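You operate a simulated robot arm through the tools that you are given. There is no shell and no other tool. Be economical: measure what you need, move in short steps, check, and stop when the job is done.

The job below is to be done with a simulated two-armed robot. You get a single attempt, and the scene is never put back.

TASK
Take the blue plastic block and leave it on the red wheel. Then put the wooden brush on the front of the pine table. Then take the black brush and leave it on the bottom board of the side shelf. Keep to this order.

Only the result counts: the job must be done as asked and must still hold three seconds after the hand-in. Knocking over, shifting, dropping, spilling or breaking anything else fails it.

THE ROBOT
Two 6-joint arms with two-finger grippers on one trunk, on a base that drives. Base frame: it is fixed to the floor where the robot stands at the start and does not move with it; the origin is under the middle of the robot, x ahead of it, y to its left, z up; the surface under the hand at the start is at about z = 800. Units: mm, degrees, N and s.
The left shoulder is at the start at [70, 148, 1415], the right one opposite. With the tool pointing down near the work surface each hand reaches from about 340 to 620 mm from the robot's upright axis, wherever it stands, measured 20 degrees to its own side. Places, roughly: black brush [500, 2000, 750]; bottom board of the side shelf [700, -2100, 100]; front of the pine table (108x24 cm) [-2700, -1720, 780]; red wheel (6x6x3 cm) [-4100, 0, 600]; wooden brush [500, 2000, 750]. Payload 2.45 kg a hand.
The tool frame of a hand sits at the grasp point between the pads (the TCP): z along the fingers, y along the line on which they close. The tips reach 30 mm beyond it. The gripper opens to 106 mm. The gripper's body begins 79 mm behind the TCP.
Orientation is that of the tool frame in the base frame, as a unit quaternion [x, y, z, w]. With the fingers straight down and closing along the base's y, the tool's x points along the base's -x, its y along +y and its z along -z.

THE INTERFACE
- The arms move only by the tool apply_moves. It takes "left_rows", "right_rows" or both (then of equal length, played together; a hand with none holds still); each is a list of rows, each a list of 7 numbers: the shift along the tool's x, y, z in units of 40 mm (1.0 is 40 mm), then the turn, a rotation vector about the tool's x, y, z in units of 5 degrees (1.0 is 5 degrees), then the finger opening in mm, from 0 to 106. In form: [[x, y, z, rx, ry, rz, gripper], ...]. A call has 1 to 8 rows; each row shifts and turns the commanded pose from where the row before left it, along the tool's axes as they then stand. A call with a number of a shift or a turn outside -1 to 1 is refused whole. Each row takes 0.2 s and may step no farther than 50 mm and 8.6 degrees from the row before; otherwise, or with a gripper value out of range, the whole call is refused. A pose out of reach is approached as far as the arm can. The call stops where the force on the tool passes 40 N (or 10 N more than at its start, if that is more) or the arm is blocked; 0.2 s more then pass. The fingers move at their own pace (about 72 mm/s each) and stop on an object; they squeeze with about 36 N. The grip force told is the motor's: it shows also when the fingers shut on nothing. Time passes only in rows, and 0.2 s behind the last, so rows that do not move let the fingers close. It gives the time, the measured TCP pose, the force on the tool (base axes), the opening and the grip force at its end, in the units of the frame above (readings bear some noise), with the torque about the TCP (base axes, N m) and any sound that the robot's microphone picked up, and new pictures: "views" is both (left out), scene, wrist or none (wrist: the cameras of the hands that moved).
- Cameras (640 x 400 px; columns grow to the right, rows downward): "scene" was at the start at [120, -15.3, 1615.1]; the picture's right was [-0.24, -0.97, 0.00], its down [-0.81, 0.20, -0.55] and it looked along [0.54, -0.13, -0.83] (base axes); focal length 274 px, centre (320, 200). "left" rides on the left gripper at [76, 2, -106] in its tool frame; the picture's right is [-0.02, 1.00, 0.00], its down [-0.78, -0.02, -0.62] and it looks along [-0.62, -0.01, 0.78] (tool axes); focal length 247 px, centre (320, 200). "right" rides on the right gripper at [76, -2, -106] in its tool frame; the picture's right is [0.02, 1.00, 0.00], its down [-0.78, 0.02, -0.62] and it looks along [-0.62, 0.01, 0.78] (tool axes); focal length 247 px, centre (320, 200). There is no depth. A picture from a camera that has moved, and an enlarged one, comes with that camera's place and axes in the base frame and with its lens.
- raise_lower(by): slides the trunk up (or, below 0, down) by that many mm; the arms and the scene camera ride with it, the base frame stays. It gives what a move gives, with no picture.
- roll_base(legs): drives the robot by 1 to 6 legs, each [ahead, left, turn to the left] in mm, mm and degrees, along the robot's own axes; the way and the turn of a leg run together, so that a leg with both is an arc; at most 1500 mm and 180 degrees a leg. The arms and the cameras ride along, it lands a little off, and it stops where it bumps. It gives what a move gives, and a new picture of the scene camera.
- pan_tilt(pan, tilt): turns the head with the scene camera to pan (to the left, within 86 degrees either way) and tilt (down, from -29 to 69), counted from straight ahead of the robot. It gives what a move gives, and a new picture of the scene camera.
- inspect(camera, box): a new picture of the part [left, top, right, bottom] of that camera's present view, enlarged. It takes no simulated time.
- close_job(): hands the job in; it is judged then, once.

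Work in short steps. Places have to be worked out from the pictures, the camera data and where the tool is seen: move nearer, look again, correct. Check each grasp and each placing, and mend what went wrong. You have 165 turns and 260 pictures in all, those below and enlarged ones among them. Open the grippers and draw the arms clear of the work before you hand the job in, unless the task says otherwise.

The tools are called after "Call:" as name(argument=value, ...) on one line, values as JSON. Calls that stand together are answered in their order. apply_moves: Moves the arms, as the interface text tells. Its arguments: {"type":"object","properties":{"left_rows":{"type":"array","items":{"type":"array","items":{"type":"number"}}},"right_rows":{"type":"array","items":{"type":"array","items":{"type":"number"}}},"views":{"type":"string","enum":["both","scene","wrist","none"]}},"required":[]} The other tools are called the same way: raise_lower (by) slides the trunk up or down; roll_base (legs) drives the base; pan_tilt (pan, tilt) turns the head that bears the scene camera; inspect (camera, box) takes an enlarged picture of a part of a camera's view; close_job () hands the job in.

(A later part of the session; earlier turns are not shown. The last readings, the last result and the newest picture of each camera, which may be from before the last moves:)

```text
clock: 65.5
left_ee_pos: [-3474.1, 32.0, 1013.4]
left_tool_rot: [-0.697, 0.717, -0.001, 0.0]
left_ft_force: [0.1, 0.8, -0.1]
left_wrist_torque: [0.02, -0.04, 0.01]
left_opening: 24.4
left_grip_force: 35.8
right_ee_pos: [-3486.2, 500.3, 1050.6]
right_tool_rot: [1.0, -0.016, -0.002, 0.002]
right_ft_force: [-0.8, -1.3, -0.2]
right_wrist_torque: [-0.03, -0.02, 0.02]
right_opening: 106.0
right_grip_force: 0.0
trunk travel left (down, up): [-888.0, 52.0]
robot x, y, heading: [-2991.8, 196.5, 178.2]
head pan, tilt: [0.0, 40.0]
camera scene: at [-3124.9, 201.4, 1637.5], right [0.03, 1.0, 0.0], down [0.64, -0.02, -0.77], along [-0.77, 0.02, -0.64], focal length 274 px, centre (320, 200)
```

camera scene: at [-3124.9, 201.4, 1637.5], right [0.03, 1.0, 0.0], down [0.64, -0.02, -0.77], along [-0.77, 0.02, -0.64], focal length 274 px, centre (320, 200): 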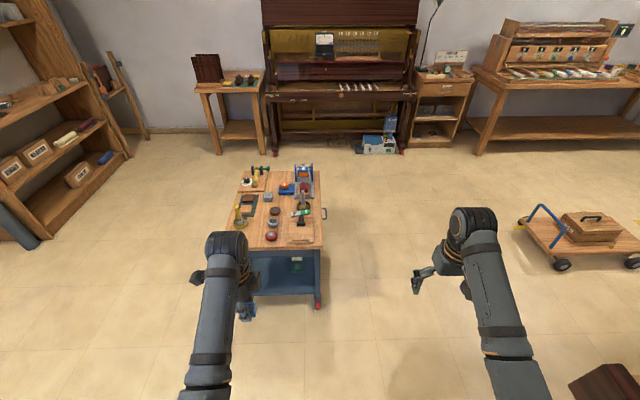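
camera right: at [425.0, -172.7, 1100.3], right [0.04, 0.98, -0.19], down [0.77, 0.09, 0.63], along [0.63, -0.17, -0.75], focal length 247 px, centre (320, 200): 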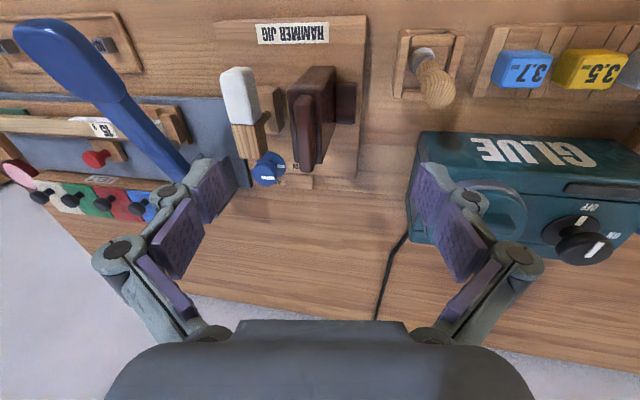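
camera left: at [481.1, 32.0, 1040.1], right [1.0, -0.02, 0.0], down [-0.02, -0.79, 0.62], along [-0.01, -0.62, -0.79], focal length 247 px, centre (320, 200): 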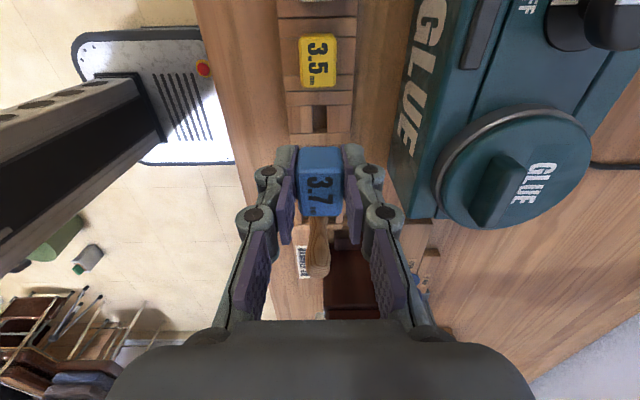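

Call:
inspect(camera="scene", box=[220, 155, 340, 255])

```text
4.00 times, centred on (280, 205) of scene
camera zoom: at [-3124.9, 201.4, 1637.5], right [0.03, 1.0, 0.0], down [0.64, -0.02, -0.77], along [-0.77, 0.02, -0.64], focal length 1097 px, centre (480, 180)
```

zoom: 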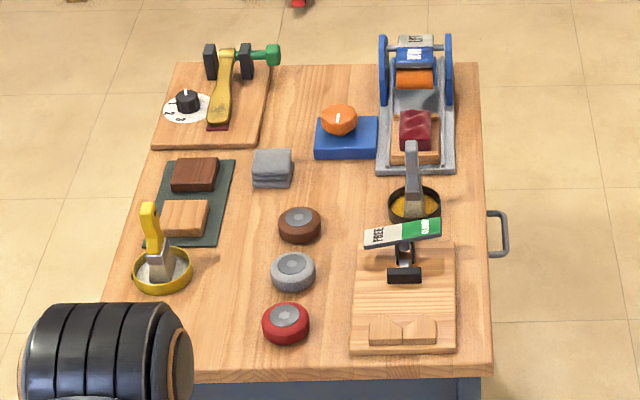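

Red wheel is at about (-4071,-15), near the trolley front. I drive to put the left hand over it, checking before lowering.

Call:
roll_base(legs=[[0, 45, 0], [550, 0, 0]])

Call:
apply_moves(left_rows=[[0, 0, 0, 0, 0, 0, 15]], views="wrist")

```text
clock: 69.2
left_ee_pos: [-4028.0, 7.2, 1012.6]
left_tool_rot: [-0.695, 0.719, 0.0, -0.002]
left_ft_force: [0.8, 0.8, -0.4]
left_wrist_torque: [0.02, 0.0, -0.03]
left_opening: 24.5
left_grip_force: 35.8
right_ee_pos: [-4038.0, 475.1, 1051.4]
right_tool_rot: [1.0, -0.018, -0.002, 0.001]
right_ft_force: [-0.2, -0.7, 0.0]
right_wrist_torque: [0.01, 0.02, 0.03]
right_opening: 105.9
right_grip_force: 0.1
trunk travel left (down, up): [-888.0, 52.0]
robot x, y, heading: [-3545.4, 165.3, 178.1]
head pan, tilt: [0.0, 40.0]
camera scene: at [-3678.0, 175.4, 1637.6], right [0.03, 1.0, 0.0], down [0.64, -0.02, -0.77], along [-0.77, 0.03, -0.64], focal length 274 px, centre (320, 200)
```

scene: 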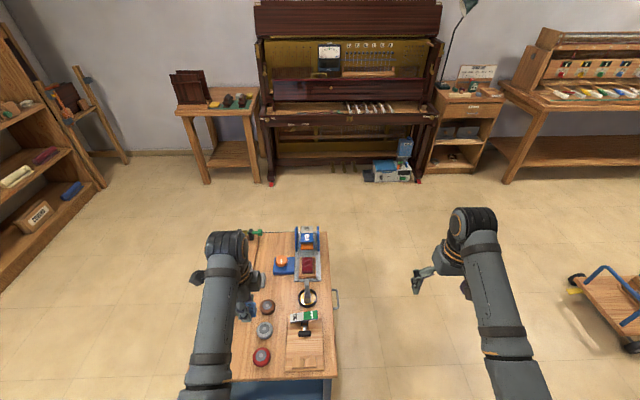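

```text
clock: 69.5
left_ee_pos: [-4028.9, 7.5, 1012.0]
left_tool_rot: [-0.696, 0.718, -0.001, -0.001]
left_ft_force: [-0.3, -0.1, 0.0]
left_wrist_torque: [0.05, 0.02, -0.02]
left_opening: 24.5
left_grip_force: 35.9
right_ee_pos: [-4039.0, 473.7, 1051.6]
right_tool_rot: [1.0, -0.017, -0.002, 0.002]
right_ft_force: [0.5, 0.3, 0.5]
right_wrist_torque: [0.04, 0.0, 0.0]
right_opening: 106.0
right_grip_force: 0.0
trunk travel left (down, up): [-888.0, 52.0]
robot x, y, heading: [-3543.7, 168.6, 178.0]
head pan, tilt: [0.0, 40.0]
camera left: at [-4032.6, -66.9, 1121.4], right [-1.0, 0.05, 0.0], down [0.04, 0.78, 0.62], along [0.03, 0.62, -0.79], focal length 247 px, centre (320, 200)
```

left: 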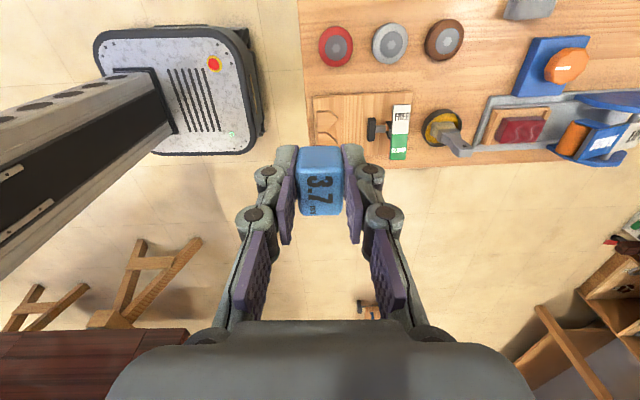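

Wheel centre ≈(-4061,-8,~630). Shift hand over it and lower the trunk 240.

Call:
apply_moves(left_rows=[[0.38, 0.8, 0, 0, 0, 0, 15], [0, 0, 0, 0, 0, 0, 15]], views="none")

Call:
raise_lower(by=-240)

Call:
apply_moves(left_rows=[[0, 0, 0, 0, 0, 0, 15]], views="both")

```text
clock: 70.2
left_ee_pos: [-4062.6, -7.8, 1013.1]
left_tool_rot: [-0.696, 0.718, -0.001, -0.001]
left_ft_force: [0.4, -0.3, -0.5]
left_wrist_torque: [0.03, 0.01, -0.02]
left_opening: 24.4
left_grip_force: 35.7
right_ee_pos: [-4039.2, 475.3, 1050.7]
right_tool_rot: [1.0, -0.018, -0.001, 0.0]
right_ft_force: [-0.1, -0.5, -0.1]
right_wrist_torque: [0.03, 0.02, 0.01]
right_opening: 105.9
right_grip_force: 0.1
trunk travel left (down, up): [-888.0, 52.0]
robot x, y, heading: [-3546.6, 169.8, 178.3]
head pan, tilt: [0.0, 40.0]
```

```text
clock: 72.7
left_ee_pos: [-4062.9, -8.1, 773.1]
left_tool_rot: [-0.696, 0.718, -0.001, 0.0]
left_ft_force: [0.3, 0.0, 0.4]
left_wrist_torque: [-0.02, -0.02, -0.01]
left_opening: 24.4
left_grip_force: 36.1
right_ee_pos: [-4039.1, 474.6, 810.3]
right_tool_rot: [1.0, -0.018, -0.001, 0.0]
right_ft_force: [-0.2, -0.3, -0.1]
right_wrist_torque: [-0.05, 0.03, 0.04]
right_opening: 105.8
right_grip_force: 0.0
trunk travel left (down, up): [-648.0, 292.0]
robot x, y, heading: [-3543.4, 169.3, 178.1]
head pan, tilt: [0.0, 40.0]
```

```text
clock: 73.0
left_ee_pos: [-4062.7, -8.2, 772.4]
left_tool_rot: [-0.696, 0.718, 0.0, -0.001]
left_ft_force: [-0.3, 0.4, -1.0]
left_wrist_torque: [-0.02, -0.01, 0.03]
left_opening: 24.4
left_grip_force: 35.9
right_ee_pos: [-4038.6, 475.5, 810.5]
right_tool_rot: [1.0, -0.017, -0.001, 0.001]
right_ft_force: [0.7, -0.5, -0.6]
right_wrist_torque: [0.02, 0.03, -0.02]
right_opening: 105.9
right_grip_force: 0.1
trunk travel left (down, up): [-648.0, 292.0]
robot x, y, heading: [-3549.8, 169.7, 178.0]
head pan, tilt: [0.0, 40.0]
camera scene: at [-3679.4, 175.5, 1397.4], right [0.03, 1.0, 0.0], down [0.64, -0.02, -0.77], along [-0.77, 0.03, -0.64], focal length 274 px, centre (320, 200)
camera left: at [-4067.0, -82.5, 881.1], right [-1.0, 0.05, 0.0], down [0.04, 0.78, 0.62], along [0.03, 0.62, -0.78], focal length 247 px, centre (320, 200)
```

scene: 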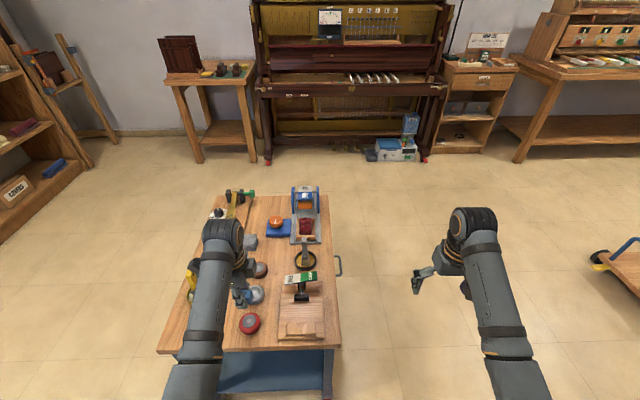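
left: 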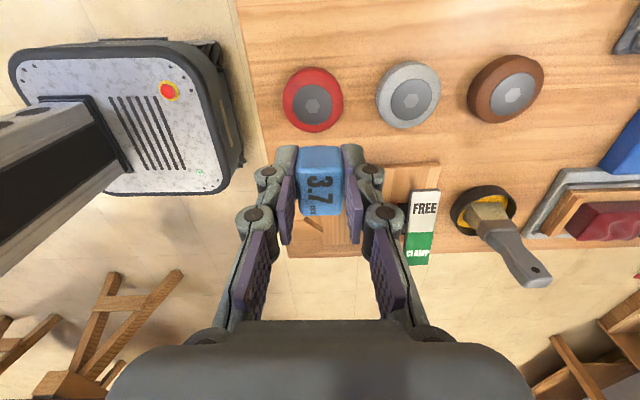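

Well aligned. Descend toward the wheel top in steps.

Call:
apply_moves(left_rows=[[0, -0.08, 0.9, 0, 0, 0, 15], [0, 0, 0.7, 0, 0, 0, 15], [0, 0, 0.4, 0, 0, 0, 15], [0, 0, 0, 0, 0, 0, 15]], views="both")

```text
clock: 74.0
left_ee_pos: [-4055.9, -7.6, 693.1]
left_tool_rot: [-0.696, 0.718, -0.001, -0.001]
left_ft_force: [-0.2, 0.0, -0.9]
left_wrist_torque: [0.03, -0.04, 0.02]
left_opening: 24.4
left_grip_force: 36.4
right_ee_pos: [-4038.7, 474.6, 810.3]
right_tool_rot: [1.0, -0.017, -0.001, 0.0]
right_ft_force: [0.0, 1.0, -0.6]
right_wrist_torque: [-0.02, 0.0, -0.03]
right_opening: 106.0
right_grip_force: 0.1
trunk travel left (down, up): [-648.0, 292.0]
robot x, y, heading: [-3546.4, 169.6, 178.1]
head pan, tilt: [0.0, 40.0]
camera scene: at [-3679.3, 175.6, 1397.4], right [0.03, 1.0, 0.0], down [0.64, -0.02, -0.77], along [-0.77, 0.03, -0.64], focal length 274 px, centre (320, 200)
camera left: at [-4061.5, -83.0, 801.5], right [-1.0, 0.05, 0.0], down [0.04, 0.78, 0.62], along [0.03, 0.62, -0.79], focal length 247 px, centre (320, 200)
```

scene: 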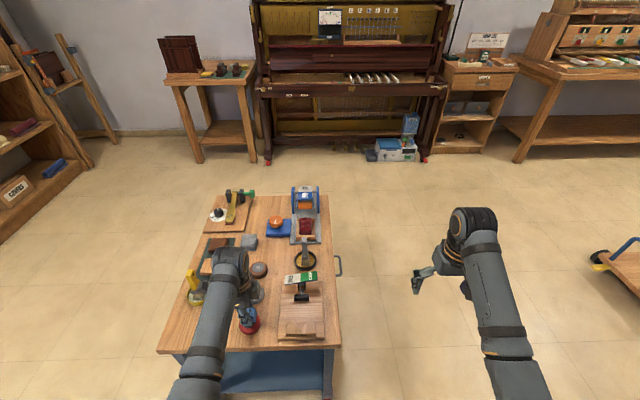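
left: 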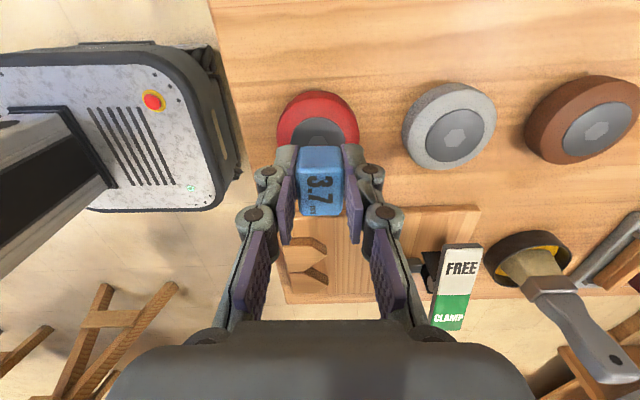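

Call:
apply_moves(left_rows=[[0.06, 0.03, 0.3, 0, 0, 0, 15], [0, 0, 0.3, 0, 0, 0, 15], [0, 0, 0, 0, 0, 0, 15]], views="wrist")

Call:
inspect(camera="left", box=[240, 80, 400, 240])

Call:
inspect(camera="scene", box=[200, 270, 300, 350])

```text
clock: 74.7
left_ee_pos: [-4058.9, -9.6, 674.6]
left_tool_rot: [-0.696, 0.718, 0.002, -0.002]
left_ft_force: [9.8, -0.4, 22.3]
left_wrist_torque: [-0.01, -0.64, 0.04]
left_opening: 24.4
left_grip_force: 28.1
right_ee_pos: [-4034.9, 475.7, 812.0]
right_tool_rot: [1.0, -0.017, -0.003, 0.002]
right_ft_force: [-0.4, 0.4, 0.4]
right_wrist_torque: [0.0, 0.02, -0.01]
right_opening: 106.3
right_grip_force: 0.0
trunk travel left (down, up): [-648.0, 292.0]
robot x, y, heading: [-3547.5, 170.8, 178.0]
head pan, tilt: [0.0, 40.0]
stopped in row 3 (left hand): the force on the tool passed its limit at 53 N (the readings are from after the stop); the commanded pose is now the measured one
camera left: at [-4062.7, -84.7, 783.7], right [-1.0, 0.05, 0.01], down [0.05, 0.78, 0.62], along [0.03, 0.62, -0.78], focal length 247 px, centre (320, 200)
```

left: 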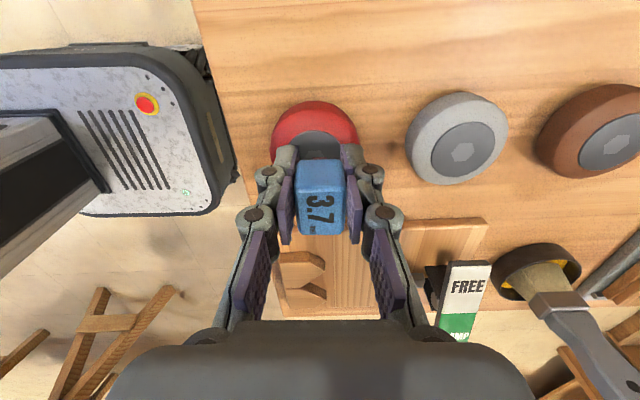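

```text
2.50 times, centred on (320, 160) of left
camera zoom: at [-4062.7, -84.7, 783.7], right [-1.0, 0.05, 0.01], down [0.05, 0.78, 0.62], along [0.03, 0.62, -0.78], focal length 617 px, centre (320, 300)
```

zoom: 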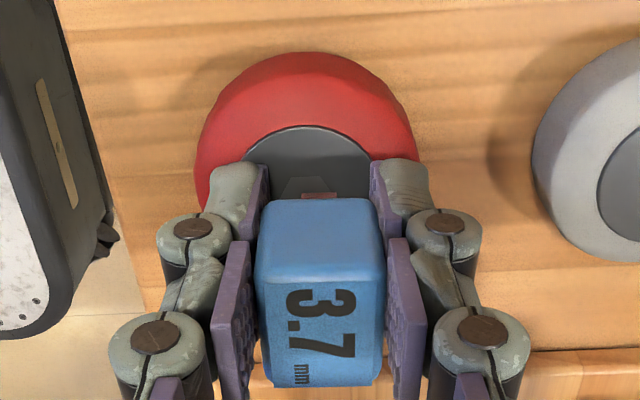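

```text
5.00 times, centred on (250, 310) of scene
camera zoom: at [-3673.8, 176.6, 1398.1], right [0.03, 1.0, 0.0], down [0.64, -0.02, -0.77], along [-0.77, 0.03, -0.64], focal length 1371 px, centre (670, -350)
```

zoom: 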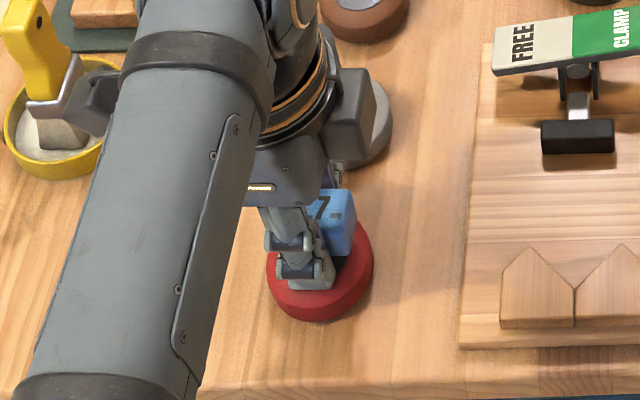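

Block is on the wheel (contact force). Relieve slightly and open, then retreat upward.

Call:
apply_moves(left_rows=[[0, 0, -0.05, 0, 0, 0, 15], [0, 0, 0, 0, 0, 0, 34], [0, 0, 0, 0, 0, 0, 44], [0, 0, -0.2, 0, 0, 0, 50], [0, 0, -0.5, 0, 0, 0, 50], [0, 0, -1, 0, 0, 0, 50]], views="both")

Call:
inspect(camera="left", box=[240, 40, 400, 200])

```text
clock: 76.1
left_ee_pos: [-4060.4, -10.2, 742.8]
left_tool_rot: [-0.696, 0.718, 0.0, -0.001]
left_ft_force: [0.9, 0.1, -0.5]
left_wrist_torque: [-0.02, -0.04, 0.0]
left_opening: 50.3
left_grip_force: 0.0
right_ee_pos: [-4039.2, 474.7, 810.1]
right_tool_rot: [1.0, -0.017, 0.0, 0.001]
right_ft_force: [0.2, 0.1, -0.5]
right_wrist_torque: [0.01, -0.02, -0.02]
right_opening: 105.9
right_grip_force: 0.0
trunk travel left (down, up): [-648.0, 292.0]
robot x, y, heading: [-3546.2, 168.7, 178.1]
head pan, tilt: [0.0, 40.0]
camera scene: at [-3678.7, 175.8, 1397.4], right [0.03, 1.0, 0.0], down [0.64, -0.02, -0.77], along [-0.77, 0.03, -0.64], focal length 274 px, centre (320, 200)
camera left: at [-4064.5, -85.7, 851.0], right [-1.0, 0.05, 0.0], down [0.04, 0.78, 0.62], along [0.03, 0.62, -0.78], focal length 247 px, centre (320, 200)
```

scene: 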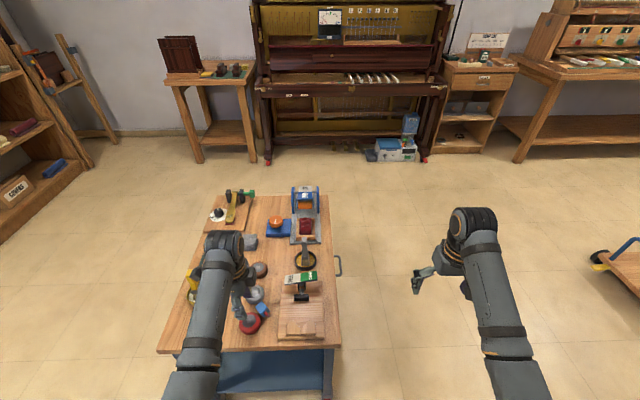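
left: 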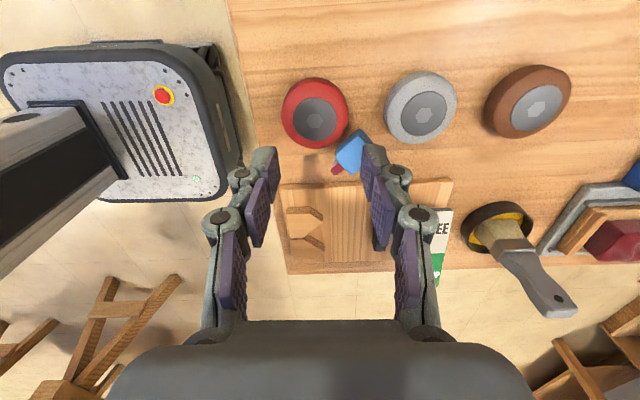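

```text
2.50 times, centred on (320, 120) of left
camera zoom: at [-4064.5, -85.7, 851.0], right [-1.0, 0.05, 0.0], down [0.04, 0.78, 0.62], along [0.03, 0.62, -0.78], focal length 617 px, centre (320, 400)
```

zoom: 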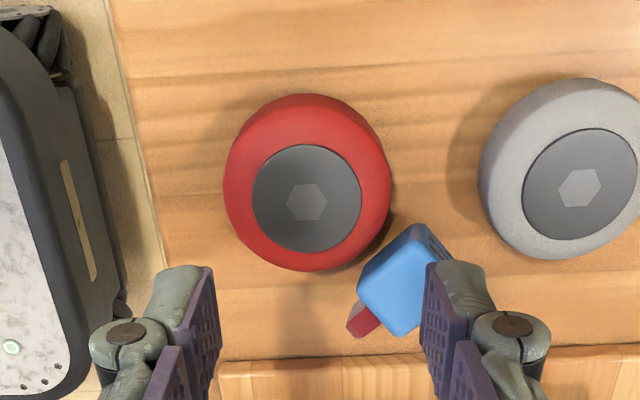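

The block fell off: it has a red peg beneath. The wheel hasn't moved. I raise the hand and examine how the block lies.

Call:
apply_moves(left_rows=[[0.5, 0, -1, 0, 0, 0, 90], [0.5, 0, -1, 0, 0, 0, 90]], views="wrist")

Call:
inspect(camera="left", box=[270, 70, 430, 190])

Call:
pan_tilt(pan=10, tilt=55)

Call:
inspect(camera="scene", box=[240, 170, 400, 290])

```text
clock: 76.7
left_ee_pos: [-4070.1, -53.7, 807.3]
left_tool_rot: [-0.696, 0.718, 0.001, 0.0]
left_ft_force: [0.8, 0.1, 0.8]
left_wrist_torque: [0.0, -0.01, 0.02]
left_opening: 90.1
left_grip_force: 0.0
left hand out of reach, approached as far as the arm can: row 2
right_ee_pos: [-4039.1, 473.7, 811.0]
right_tool_rot: [1.0, -0.018, 0.0, 0.001]
right_ft_force: [0.4, -0.3, -0.4]
right_wrist_torque: [0.02, 0.01, 0.0]
right_opening: 106.0
right_grip_force: 0.0
trunk travel left (down, up): [-648.0, 292.0]
robot x, y, heading: [-3546.2, 169.5, 178.2]
head pan, tilt: [0.0, 40.0]
camera left: at [-4074.1, -127.6, 915.6], right [-1.0, 0.05, 0.0], down [0.04, 0.78, 0.62], along [0.03, 0.62, -0.78], focal length 247 px, centre (320, 200)
```

left: 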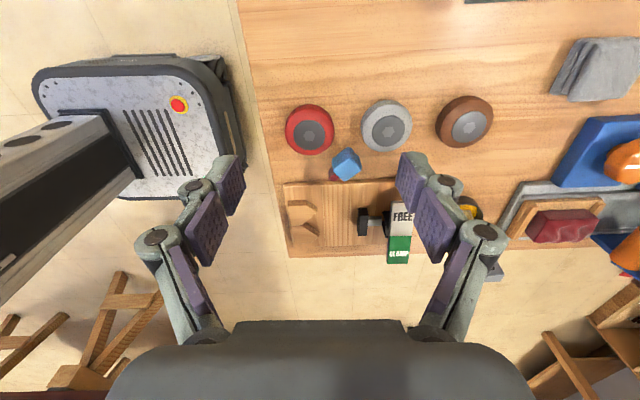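

```text
3.33 times, centred on (350, 130) of left
camera zoom: at [-4074.1, -127.6, 915.6], right [-1.0, 0.05, 0.0], down [0.04, 0.78, 0.62], along [0.03, 0.62, -0.78], focal length 823 px, centre (220, 433)
```

zoom: 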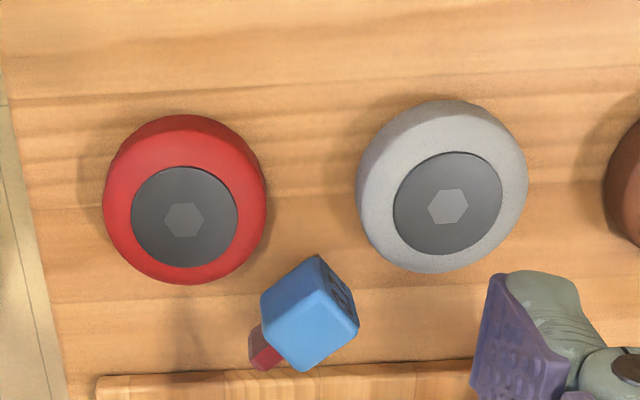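

```text
clock: 77.5
left_ee_pos: [-4069.4, -53.1, 808.8]
left_tool_rot: [-0.696, 0.718, 0.002, -0.002]
left_ft_force: [0.0, -0.9, 0.3]
left_wrist_torque: [-0.03, -0.01, 0.01]
left_opening: 89.9
left_grip_force: 0.1
right_ee_pos: [-4039.6, 474.7, 809.0]
right_tool_rot: [1.0, -0.017, -0.001, 0.001]
right_ft_force: [-0.9, 0.2, -1.1]
right_wrist_torque: [-0.01, -0.01, -0.03]
right_opening: 106.0
right_grip_force: 0.2
trunk travel left (down, up): [-648.0, 292.0]
robot x, y, heading: [-3543.7, 170.2, 178.2]
head pan, tilt: [10.0, 55.0]
camera scene: at [-3665.4, 162.8, 1376.8], right [-0.14, 0.99, 0.0], down [0.81, 0.11, -0.57], along [-0.57, -0.08, -0.82], focal length 274 px, centre (320, 200)
```

scene: 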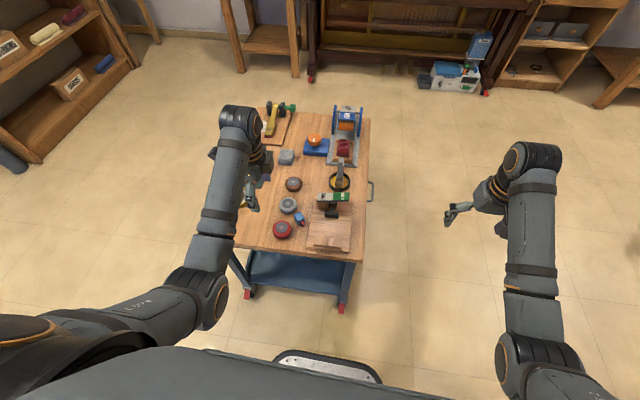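

```text
3.33 times, centred on (320, 230) of scene
camera zoom: at [-3665.4, 162.8, 1376.8], right [-0.14, 0.99, 0.0], down [0.81, 0.11, -0.57], along [-0.57, -0.08, -0.82], focal length 914 px, centre (320, 100)
```

zoom: 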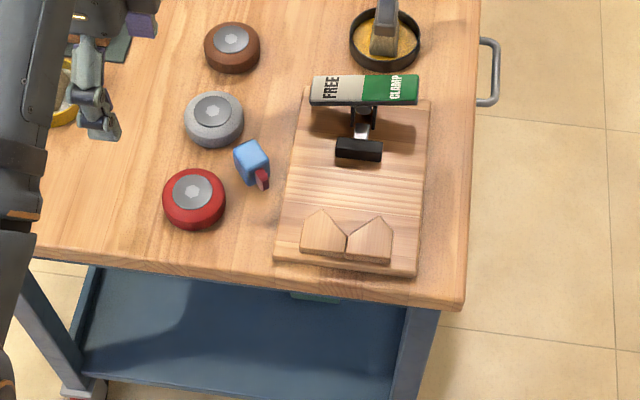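

Block lies on its side with the peg horizontal at ≈(-4102,47). I'll regrip it across its side faces and lay it flat on the wheel. First move above it and yaw ≈40°.

Call:
apply_moves(left_rows=[[-0.83, 0.3, 0.2, 0, 0, 0, 90], [-0.83, 0.3, 0.3, 0, 0, 0, 70], [-0.83, 0.3, 0.3, 0, 0, 0, 50], [0, 0, 0, 0, 0, 1, 50], [0, 0, 0, 0, 0, 1, 50], [0, 0, 0, 0, 0, 1, 50], [0, 0, 0, 0, 0, 1, 50], [0, 0, 0, 0, 0, 1, 50]], views="none")

Call:
apply_moves(left_rows=[[0, 0, 0, 0, 0, 1, 50], [0, 0, 0, 0, 0, 1, 50], [0, 0, 0, 0, 0, 1, 50]], views="wrist")

Call:
inspect(camera="left", box=[240, 40, 400, 200])

```text
clock: 79.3
left_ee_pos: [-4101.8, 49.0, 775.1]
left_tool_rot: [-0.523, 0.852, 0.0, -0.001]
left_ft_force: [0.0, 0.0, 0.3]
left_wrist_torque: [0.0, 0.01, 0.01]
left_opening: 50.2
left_grip_force: 0.1
right_ee_pos: [-4040.0, 475.3, 810.7]
right_tool_rot: [1.0, -0.018, -0.001, 0.001]
right_ft_force: [-0.5, 0.6, -0.7]
right_wrist_torque: [0.01, 0.02, -0.01]
right_opening: 105.9
right_grip_force: 0.0
trunk travel left (down, up): [-648.0, 292.0]
robot x, y, heading: [-3543.1, 172.3, 178.1]
head pan, tilt: [10.0, 55.0]
```

```text
clock: 80.1
left_ee_pos: [-4102.0, 48.6, 775.3]
left_tool_rot: [-0.407, 0.914, 0.0, -0.001]
left_ft_force: [-0.5, -0.1, 0.4]
left_wrist_torque: [0.01, 0.02, -0.01]
left_opening: 50.5
left_grip_force: 0.0
right_ee_pos: [-4039.1, 475.4, 810.5]
right_tool_rot: [1.0, -0.017, -0.001, 0.0]
right_ft_force: [-0.4, -1.0, 0.0]
right_wrist_torque: [0.01, 0.0, -0.01]
right_opening: 105.8
right_grip_force: 0.0
trunk travel left (down, up): [-648.0, 292.0]
robot x, y, heading: [-3546.9, 165.7, 178.4]
head pan, tilt: [10.0, 55.0]
camera left: at [-4154.8, -5.8, 883.3], right [-0.73, 0.68, 0.0], down [0.54, 0.57, 0.62], along [0.42, 0.45, -0.78], focal length 247 px, centre (320, 200)
```

left: 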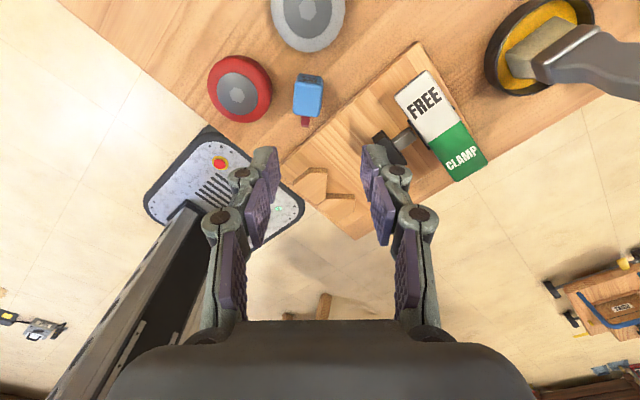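

```text
2.50 times, centred on (320, 120) of left
camera zoom: at [-4154.8, -5.8, 883.3], right [-0.73, 0.68, 0.0], down [0.54, 0.57, 0.62], along [0.42, 0.45, -0.78], focal length 617 px, centre (320, 400)
```

zoom: 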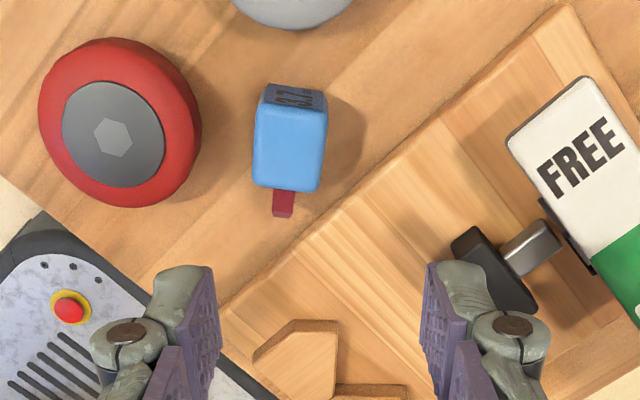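

Refined block centre ≈(-4096,41). Correct yaw 5°, shift, narrow opening to 38 and descend to ~690 for a check.

Call:
apply_moves(left_rows=[[-0.07, -0.25, 0.3, 0, 0, 0, 40], [0, 0, 0.8, 0, 0, 1, 38], [0, 0, 0.8, 0, 0, 0, 38], [0, 0, 0.2, 0, 0, 0, 38], [0, 0, 0, 0, 0, 0, 38]], views="wrist")

Call:
inspect(camera="left", box=[220, 80, 420, 240])

```text
clock: 81.3
left_ee_pos: [-4093.2, 43.3, 692.9]
left_tool_rot: [-0.368, 0.93, 0.0, -0.001]
left_ft_force: [-0.3, -1.1, 0.3]
left_wrist_torque: [0.03, 0.01, 0.02]
left_opening: 37.9
left_grip_force: 0.0
right_ee_pos: [-4039.3, 475.3, 809.9]
right_tool_rot: [1.0, -0.017, 0.0, 0.001]
right_ft_force: [0.3, 0.0, 0.5]
right_wrist_torque: [0.0, 0.01, 0.02]
right_opening: 106.0
right_grip_force: 0.0
trunk travel left (down, up): [-648.0, 292.0]
robot x, y, heading: [-3539.8, 164.8, 178.2]
head pan, tilt: [10.0, 55.0]
camera left: at [-4150.4, -5.7, 800.6], right [-0.67, 0.74, 0.0], down [0.58, 0.52, 0.62], along [0.46, 0.41, -0.78], focal length 247 px, centre (320, 200)
```

left: 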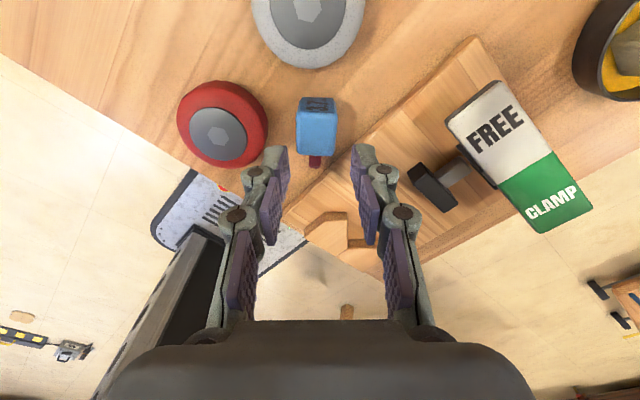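

```text
2.50 times, centred on (320, 160) of left
camera zoom: at [-4150.4, -5.7, 800.6], right [-0.67, 0.74, 0.0], down [0.58, 0.52, 0.62], along [0.46, 0.41, -0.78], focal length 617 px, centre (320, 300)
```

zoom: 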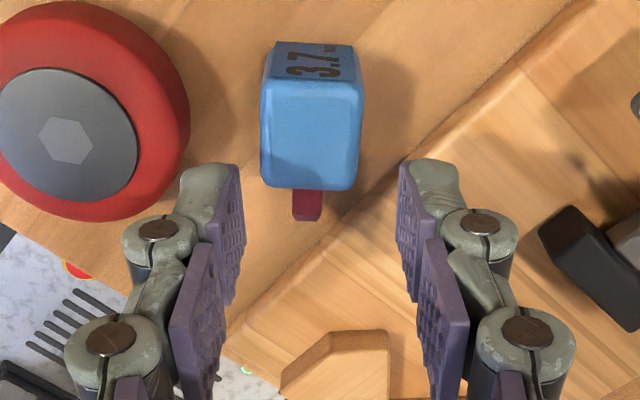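

Aligned. Descend to z≈643 and close gently.

Call:
apply_moves(left_rows=[[0, -0.03, 0.8, 0, 0, 0, 38], [0, 0, 0.42, 0, 0, 0, 38], [0, 0, 0, 0, 0, 0, 38], [0, 0, 0, 0, 0, 0, 26], [0, 0, 0, 0, 0, 0, 18], [0, 0, 0, 0, 0, 0, 15]], views="wrist")

Call:
inspect(camera="left", box=[220, 80, 420, 240])

```text
clock: 82.2
left_ee_pos: [-4091.8, 43.0, 649.4]
left_tool_rot: [-0.368, 0.93, 0.0, -0.003]
left_ft_force: [6.2, 2.4, 29.2]
left_wrist_torque: [-0.32, -0.8, 0.12]
left_opening: 40.3
left_grip_force: 8.0
right_ee_pos: [-4034.9, 475.0, 813.3]
right_tool_rot: [1.0, -0.017, -0.004, 0.0]
right_ft_force: [-0.8, -0.7, -0.3]
right_wrist_torque: [0.01, 0.02, -0.03]
right_opening: 106.1
right_grip_force: 0.0
trunk travel left (down, up): [-648.0, 292.0]
robot x, y, heading: [-3541.2, 167.6, 177.9]
head pan, tilt: [10.0, 55.0]
stopped in row 4 (left hand): the force on the tool passed its limit at 44 N (the readings are from after the stop); the commanded pose is now the measured one
camera left: at [-4148.5, -6.0, 757.9], right [-0.67, 0.74, 0.0], down [0.59, 0.53, 0.62], along [0.46, 0.41, -0.79], focal length 247 px, centre (320, 200)
```

left: 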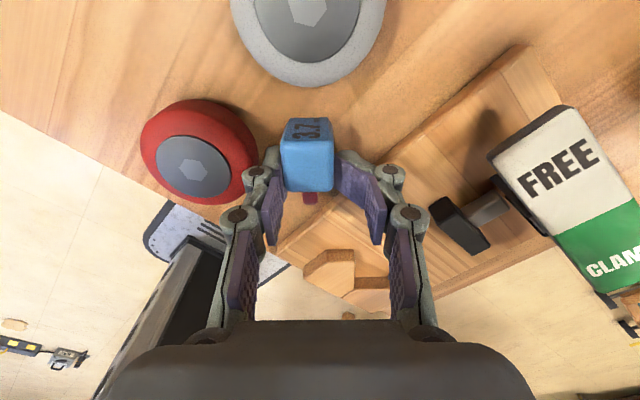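

```text
2.50 times, centred on (320, 160) of left
camera zoom: at [-4148.5, -6.0, 757.9], right [-0.67, 0.74, 0.0], down [0.59, 0.53, 0.62], along [0.46, 0.41, -0.79], focal length 617 px, centre (320, 300)
```

zoom: 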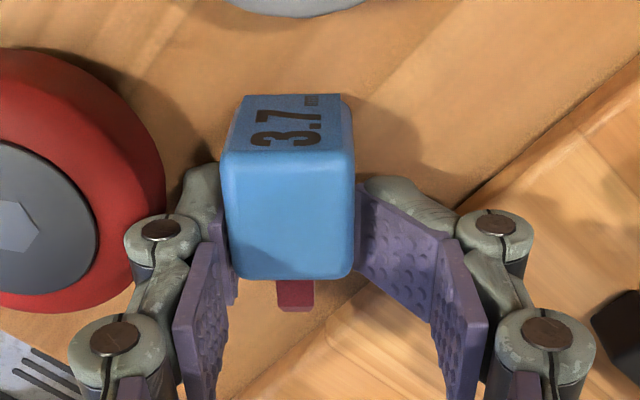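

The right tip touched the clamp board and stopped; the block sits between both fingers. I raise 4 mm and close.

Call:
apply_moves(left_rows=[[0, 0, -0.1, 0, 0, 0, 38], [0, 0, 0, 0, 0, 0, 28], [0, 0, 0, 0, 0, 0, 20], [0, 0, 0, 0, 0, 0, 15], [0, 0, 0, 0, 0, 0, 15]], views="wrist")

Call:
inspect(camera="left", box=[220, 80, 420, 240])

Call:
inspect(camera="scene", box=[240, 170, 360, 260])

```text
clock: 83.4
left_ee_pos: [-4091.1, 40.2, 649.8]
left_tool_rot: [-0.368, 0.93, -0.003, -0.001]
left_ft_force: [1.7, -4.2, 12.4]
left_wrist_torque: [0.0, 0.13, 0.0]
left_opening: 24.5
left_grip_force: 35.5
right_ee_pos: [-4037.6, 476.3, 811.2]
right_tool_rot: [1.0, -0.017, -0.002, 0.001]
right_ft_force: [0.0, -1.1, -0.5]
right_wrist_torque: [-0.01, 0.01, -0.01]
right_opening: 106.2
right_grip_force: 0.0
trunk travel left (down, up): [-648.0, 292.0]
robot x, y, heading: [-3545.6, 170.6, 178.2]
head pan, tilt: [10.0, 55.0]
camera left: at [-4148.9, -7.3, 758.1], right [-0.67, 0.74, 0.0], down [0.58, 0.53, 0.62], along [0.46, 0.41, -0.79], focal length 247 px, centre (320, 200)
```

left: 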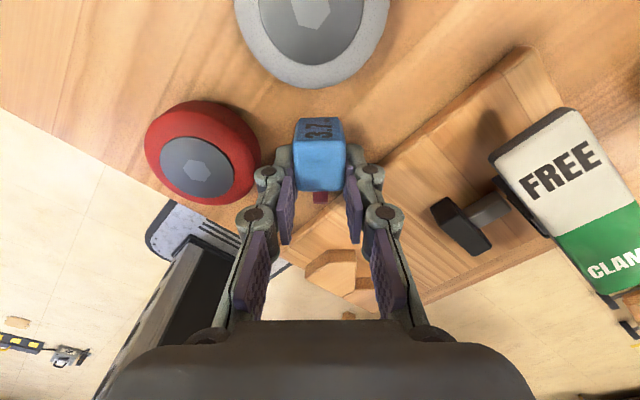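

```text
2.50 times, centred on (320, 160) of left
camera zoom: at [-4148.9, -7.3, 758.1], right [-0.67, 0.74, 0.0], down [0.58, 0.53, 0.62], along [0.46, 0.41, -0.79], focal length 617 px, centre (320, 300)
```

zoom: 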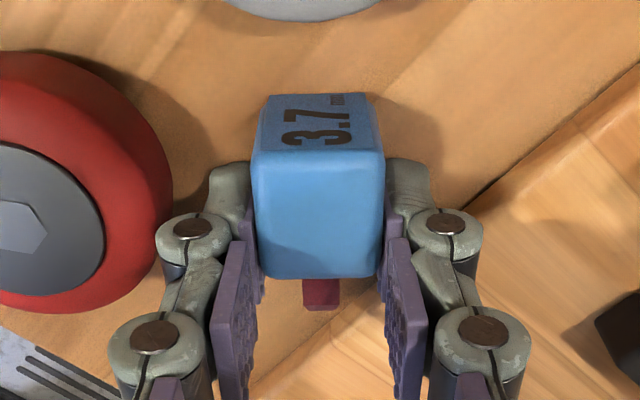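

```text
4.44 times, centred on (300, 215) of scene
camera zoom: at [-3663.9, 162.6, 1377.0], right [-0.14, 0.99, 0.0], down [0.81, 0.12, -0.57], along [-0.57, -0.08, -0.82], focal length 1219 px, centre (409, 133)
```

zoom: 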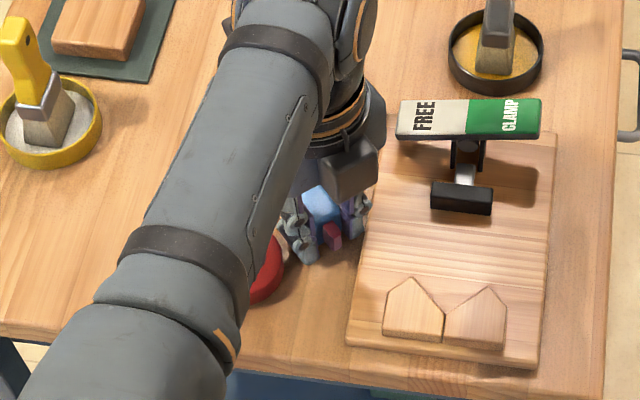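

Solid centred grip at 24.5 mm; geometry now says trolley top ≈620, wheel top ≈648, wheel centre (-4057,-13). Lift straight up and move over it.

Call:
apply_moves(left_rows=[[0, 0, -0.2, 0, 0, 0, 15], [0, 0, -0.6, 0, 0, 0, 15], [0, 0, -0.8, 0, 0, 0, 15], [0, -0.8, 0, 0, 0, 0, 15], [0, -0.75, 0, 0, 0, 0, 15], [0, 0, 0, 0, 0, 0, 15]], views="wrist")

Call:
inspect(camera="left", box=[220, 60, 420, 220])

Call:
inspect(camera="scene", box=[240, 170, 360, 260])

```text
clock: 84.8
left_ee_pos: [-4049.4, -5.0, 710.3]
left_tool_rot: [-0.368, 0.93, -0.004, 0.001]
left_ft_force: [0.1, 0.7, 0.0]
left_wrist_torque: [-0.05, 0.03, 0.0]
left_opening: 24.4
left_grip_force: 36.4
right_ee_pos: [-4039.6, 475.4, 810.2]
right_tool_rot: [1.0, -0.017, -0.001, 0.002]
right_ft_force: [-0.2, -0.4, 0.5]
right_wrist_torque: [-0.01, 0.01, 0.01]
right_opening: 105.9
right_grip_force: 0.1
trunk travel left (down, up): [-648.0, 292.0]
robot x, y, heading: [-3541.5, 170.7, 178.2]
head pan, tilt: [10.0, 55.0]
camera left: at [-4107.6, -52.7, 818.9], right [-0.67, 0.74, -0.01], down [0.58, 0.53, 0.62], along [0.47, 0.41, -0.78], focal length 247 px, centre (320, 200)
```

left: 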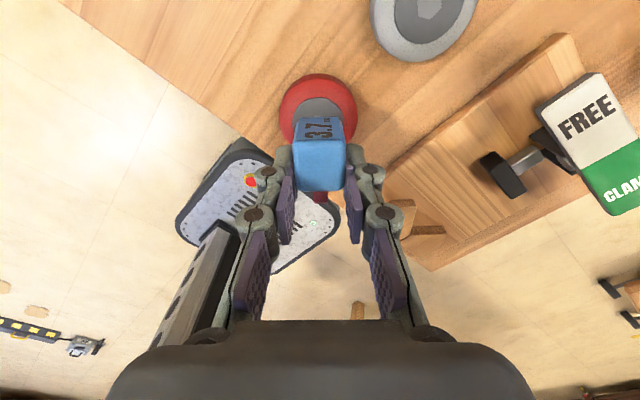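

```text
2.50 times, centred on (320, 140) of left
camera zoom: at [-4107.6, -52.7, 818.9], right [-0.67, 0.74, -0.01], down [0.58, 0.53, 0.62], along [0.47, 0.41, -0.78], focal length 617 px, centre (320, 350)
```

zoom: 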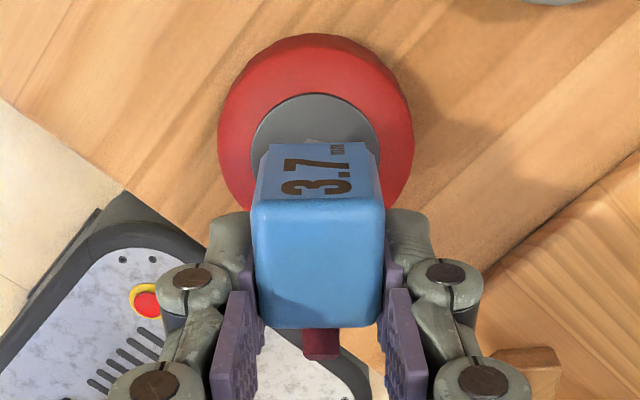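

```text
4.44 times, centred on (300, 215) of scene
camera zoom: at [-3666.3, 163.2, 1376.7], right [-0.14, 0.99, 0.0], down [0.81, 0.11, -0.57], along [-0.57, -0.08, -0.82], focal length 1219 px, centre (409, 133)
```

zoom: 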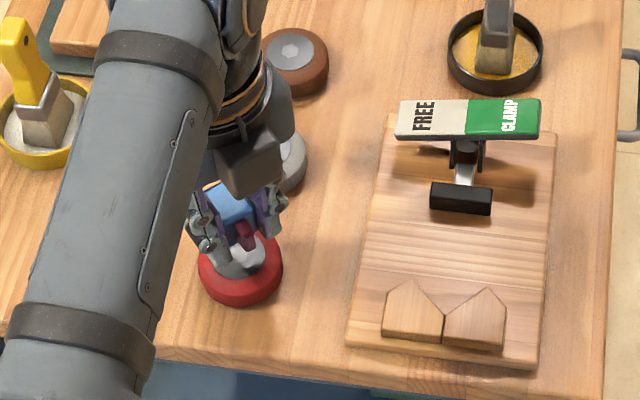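

Block is centred over the wheel. Lower to just about contact.

Call:
apply_moves(left_rows=[[0, 0, 0.4, 0, 0, 0, 15], [0, 0, 0.25, 0, 0, 0, 15], [0, 0, 0, 0, 0, 0, 15]], views="none")

Call:
apply_moves(left_rows=[[0, 0, 0.06, 0, 0, 0, 15], [0, 0, 0, 0, 0, 0, 15]], views="none")

```text
clock: 85.6
left_ee_pos: [-4049.6, -3.3, 684.7]
left_tool_rot: [-0.368, 0.93, -0.003, 0.0]
left_ft_force: [1.0, -0.5, -0.5]
left_wrist_torque: [0.0, 0.02, -0.01]
left_opening: 24.5
left_grip_force: 36.0
right_ee_pos: [-4038.1, 475.2, 810.8]
right_tool_rot: [1.0, -0.018, -0.001, 0.0]
right_ft_force: [1.3, -0.1, -0.6]
right_wrist_torque: [-0.02, 0.01, 0.01]
right_opening: 106.1
right_grip_force: 0.0
trunk travel left (down, up): [-648.0, 292.0]
robot x, y, heading: [-3544.8, 166.0, 178.1]
head pan, tilt: [10.0, 55.0]
```

```text
clock: 86.2
left_ee_pos: [-4049.4, -3.9, 682.7]
left_tool_rot: [-0.368, 0.93, -0.003, 0.0]
left_ft_force: [-0.3, -0.3, 0.0]
left_wrist_torque: [-0.01, 0.01, 0.0]
left_opening: 24.3
left_grip_force: 36.1
right_ee_pos: [-4040.0, 474.0, 809.5]
right_tool_rot: [1.0, -0.017, -0.001, 0.001]
right_ft_force: [0.5, 0.1, 0.1]
right_wrist_torque: [0.02, 0.01, 0.02]
right_opening: 105.9
right_grip_force: 0.0
trunk travel left (down, up): [-648.0, 292.0]
robot x, y, heading: [-3543.9, 166.6, 178.0]
head pan, tilt: [10.0, 55.0]
```

Call:
apply_moves(left_rows=[[0, 0, 0.06, 0, 0, 0, 15], [0, 0, 0, 0, 0, 0, 15]], views="none")

Call:
apply_moves(left_rows=[[0, 0, 0.06, 0, 0, 0, 15], [0, 0, 0, 0, 0, 0, 15]], views="wrist")

Call:
inspect(camera="scene", box=[260, 200, 330, 255])

```text
clock: 86.8
left_ee_pos: [-4049.3, -2.2, 681.3]
left_tool_rot: [-0.368, 0.93, -0.003, 0.0]
left_ft_force: [-0.5, 0.1, -0.1]
left_wrist_torque: [0.0, 0.0, 0.03]
left_opening: 24.7
left_grip_force: 36.0
right_ee_pos: [-4039.5, 475.6, 810.5]
right_tool_rot: [1.0, -0.018, -0.001, 0.001]
right_ft_force: [-0.5, 0.6, 0.3]
right_wrist_torque: [-0.01, -0.03, 0.02]
right_opening: 106.1
right_grip_force: 0.0
trunk travel left (down, up): [-648.0, 292.0]
robot x, y, heading: [-3545.6, 170.5, 178.1]
head pan, tilt: [10.0, 55.0]
```

```text
clock: 87.4
left_ee_pos: [-4049.3, -4.1, 677.6]
left_tool_rot: [-0.368, 0.93, -0.004, 0.0]
left_ft_force: [-0.3, -0.9, -1.0]
left_wrist_torque: [-0.01, 0.02, 0.01]
left_opening: 24.6
left_grip_force: 36.1
right_ee_pos: [-4039.0, 475.5, 809.5]
right_tool_rot: [1.0, -0.018, -0.001, 0.001]
right_ft_force: [0.6, 0.0, -0.5]
right_wrist_torque: [-0.02, -0.03, -0.03]
right_opening: 105.8
right_grip_force: 0.0
trunk travel left (down, up): [-648.0, 292.0]
robot x, y, heading: [-3547.1, 167.6, 178.0]
head pan, tilt: [10.0, 55.0]
camera left: at [-4107.4, -52.3, 786.7], right [-0.67, 0.74, -0.01], down [0.58, 0.53, 0.62], along [0.46, 0.41, -0.78], focal length 247 px, centre (320, 200)
```

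left: 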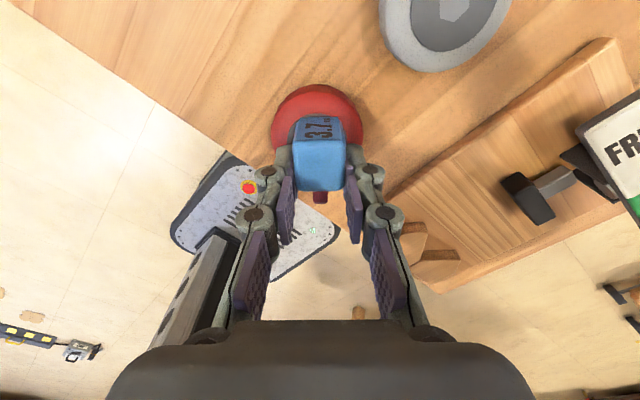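

```text
7.27 times, centred on (295, 228) of scene
camera zoom: at [-3665.7, 162.7, 1376.8], right [-0.14, 0.99, 0.0], down [0.81, 0.12, -0.57], along [-0.57, -0.08, -0.82], focal length 1995 px, centre (502, 0)
```

zoom: 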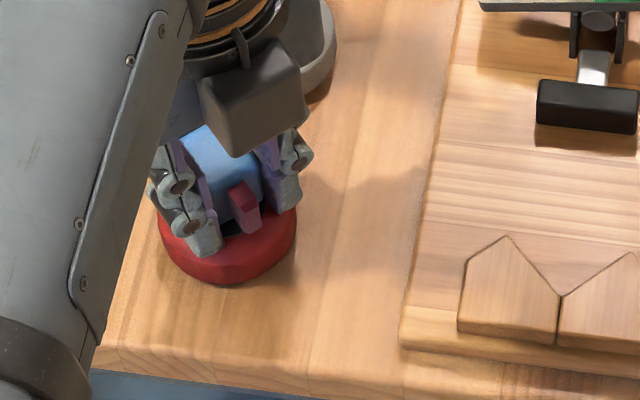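

Call:
apply_moves(left_rows=[[0, 0, 0.05, 0, 0, 0, 15], [0, 0, 0, 0, 0, 0, 15]], views="none")

Call:
apply_moves(left_rows=[[0, 0, 0.05, 0, 0, 0, 15], [0, 0, 0, 0, 0, 0, 15]], views="none")

```text
clock: 88.0
left_ee_pos: [-4050.3, -2.9, 677.9]
left_tool_rot: [-0.369, 0.93, -0.004, 0.001]
left_ft_force: [0.1, -0.4, 0.5]
left_wrist_torque: [-0.01, 0.0, 0.01]
left_opening: 24.4
left_grip_force: 35.8
right_ee_pos: [-4039.5, 475.6, 811.6]
right_tool_rot: [1.0, -0.018, 0.0, 0.001]
right_ft_force: [0.6, -0.2, 0.5]
right_wrist_torque: [0.02, 0.0, 0.02]
right_opening: 105.7
right_grip_force: 0.0
trunk travel left (down, up): [-648.0, 292.0]
robot x, y, heading: [-3542.2, 167.3, 178.3]
head pan, tilt: [10.0, 55.0]
```

```text
clock: 88.6
left_ee_pos: [-4050.1, -3.5, 676.0]
left_tool_rot: [-0.368, 0.93, -0.003, 0.0]
left_ft_force: [-0.1, -0.4, 3.7]
left_wrist_torque: [-0.01, 0.04, -0.04]
left_opening: 24.9
left_grip_force: 36.0
right_ee_pos: [-4039.9, 475.0, 810.4]
right_tool_rot: [1.0, -0.017, -0.001, 0.001]
right_ft_force: [0.3, -0.4, -0.1]
right_wrist_torque: [-0.01, -0.02, 0.01]
right_opening: 105.7
right_grip_force: 0.1
trunk travel left (down, up): [-648.0, 292.0]
robot x, y, heading: [-3543.2, 167.0, 178.0]
head pan, tilt: [10.0, 55.0]
```

Light contact (3.7 N). Open slightly without moving, then check.

Call:
apply_moves(left_rows=[[0, 0, 0, 0, 0, 0, 27], [0, 0, 0, 0, 0, 0, 30], [0, 0, 0, 0, 0, 0, 36], [0, 0, 0, 0, 0, 0, 40]], views="wrist")

Call:
inspect(camera="scene", box=[260, 200, 330, 255])

```text
clock: 89.6
left_ee_pos: [-4049.4, -3.6, 676.5]
left_tool_rot: [-0.369, 0.93, -0.004, 0.0]
left_ft_force: [-0.8, -0.1, -0.5]
left_wrist_torque: [0.01, -0.02, 0.02]
left_opening: 39.8
left_grip_force: 0.2
right_ee_pos: [-4039.4, 474.9, 810.2]
right_tool_rot: [1.0, -0.017, -0.002, 0.0]
right_ft_force: [0.5, -0.1, 0.3]
right_wrist_torque: [0.06, -0.02, -0.03]
right_opening: 106.0
right_grip_force: 0.0
trunk travel left (down, up): [-648.0, 292.0]
robot x, y, heading: [-3548.3, 168.6, 178.2]
head pan, tilt: [10.0, 55.0]
camera left: at [-4107.7, -52.4, 784.6], right [-0.67, 0.74, -0.01], down [0.58, 0.53, 0.62], along [0.46, 0.41, -0.78], focal length 247 px, centre (320, 200)
```

left: 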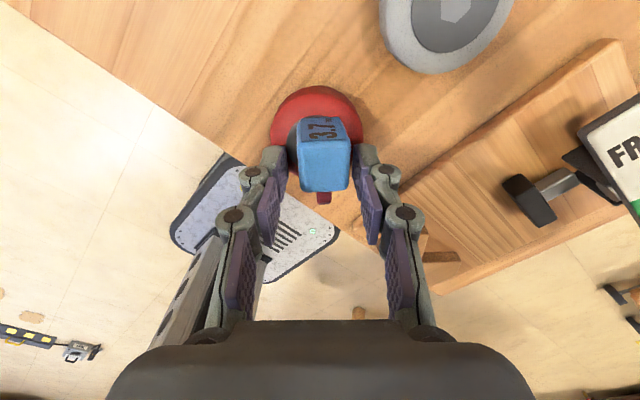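

```text
7.27 times, centred on (295, 228) of scene
camera zoom: at [-3665.7, 162.7, 1376.8], right [-0.14, 0.99, 0.0], down [0.81, 0.12, -0.57], along [-0.57, -0.08, -0.82], focal length 1995 px, centre (502, 0)
```

zoom: 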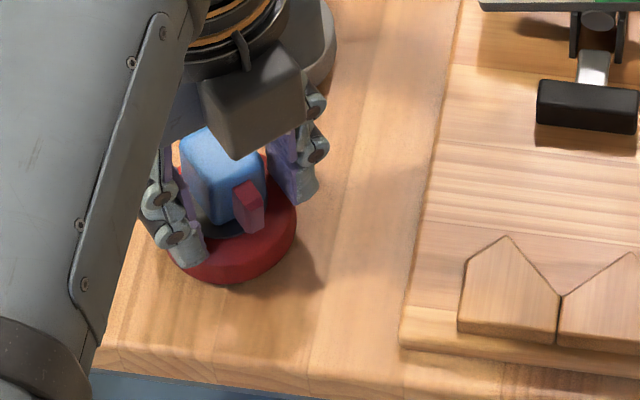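

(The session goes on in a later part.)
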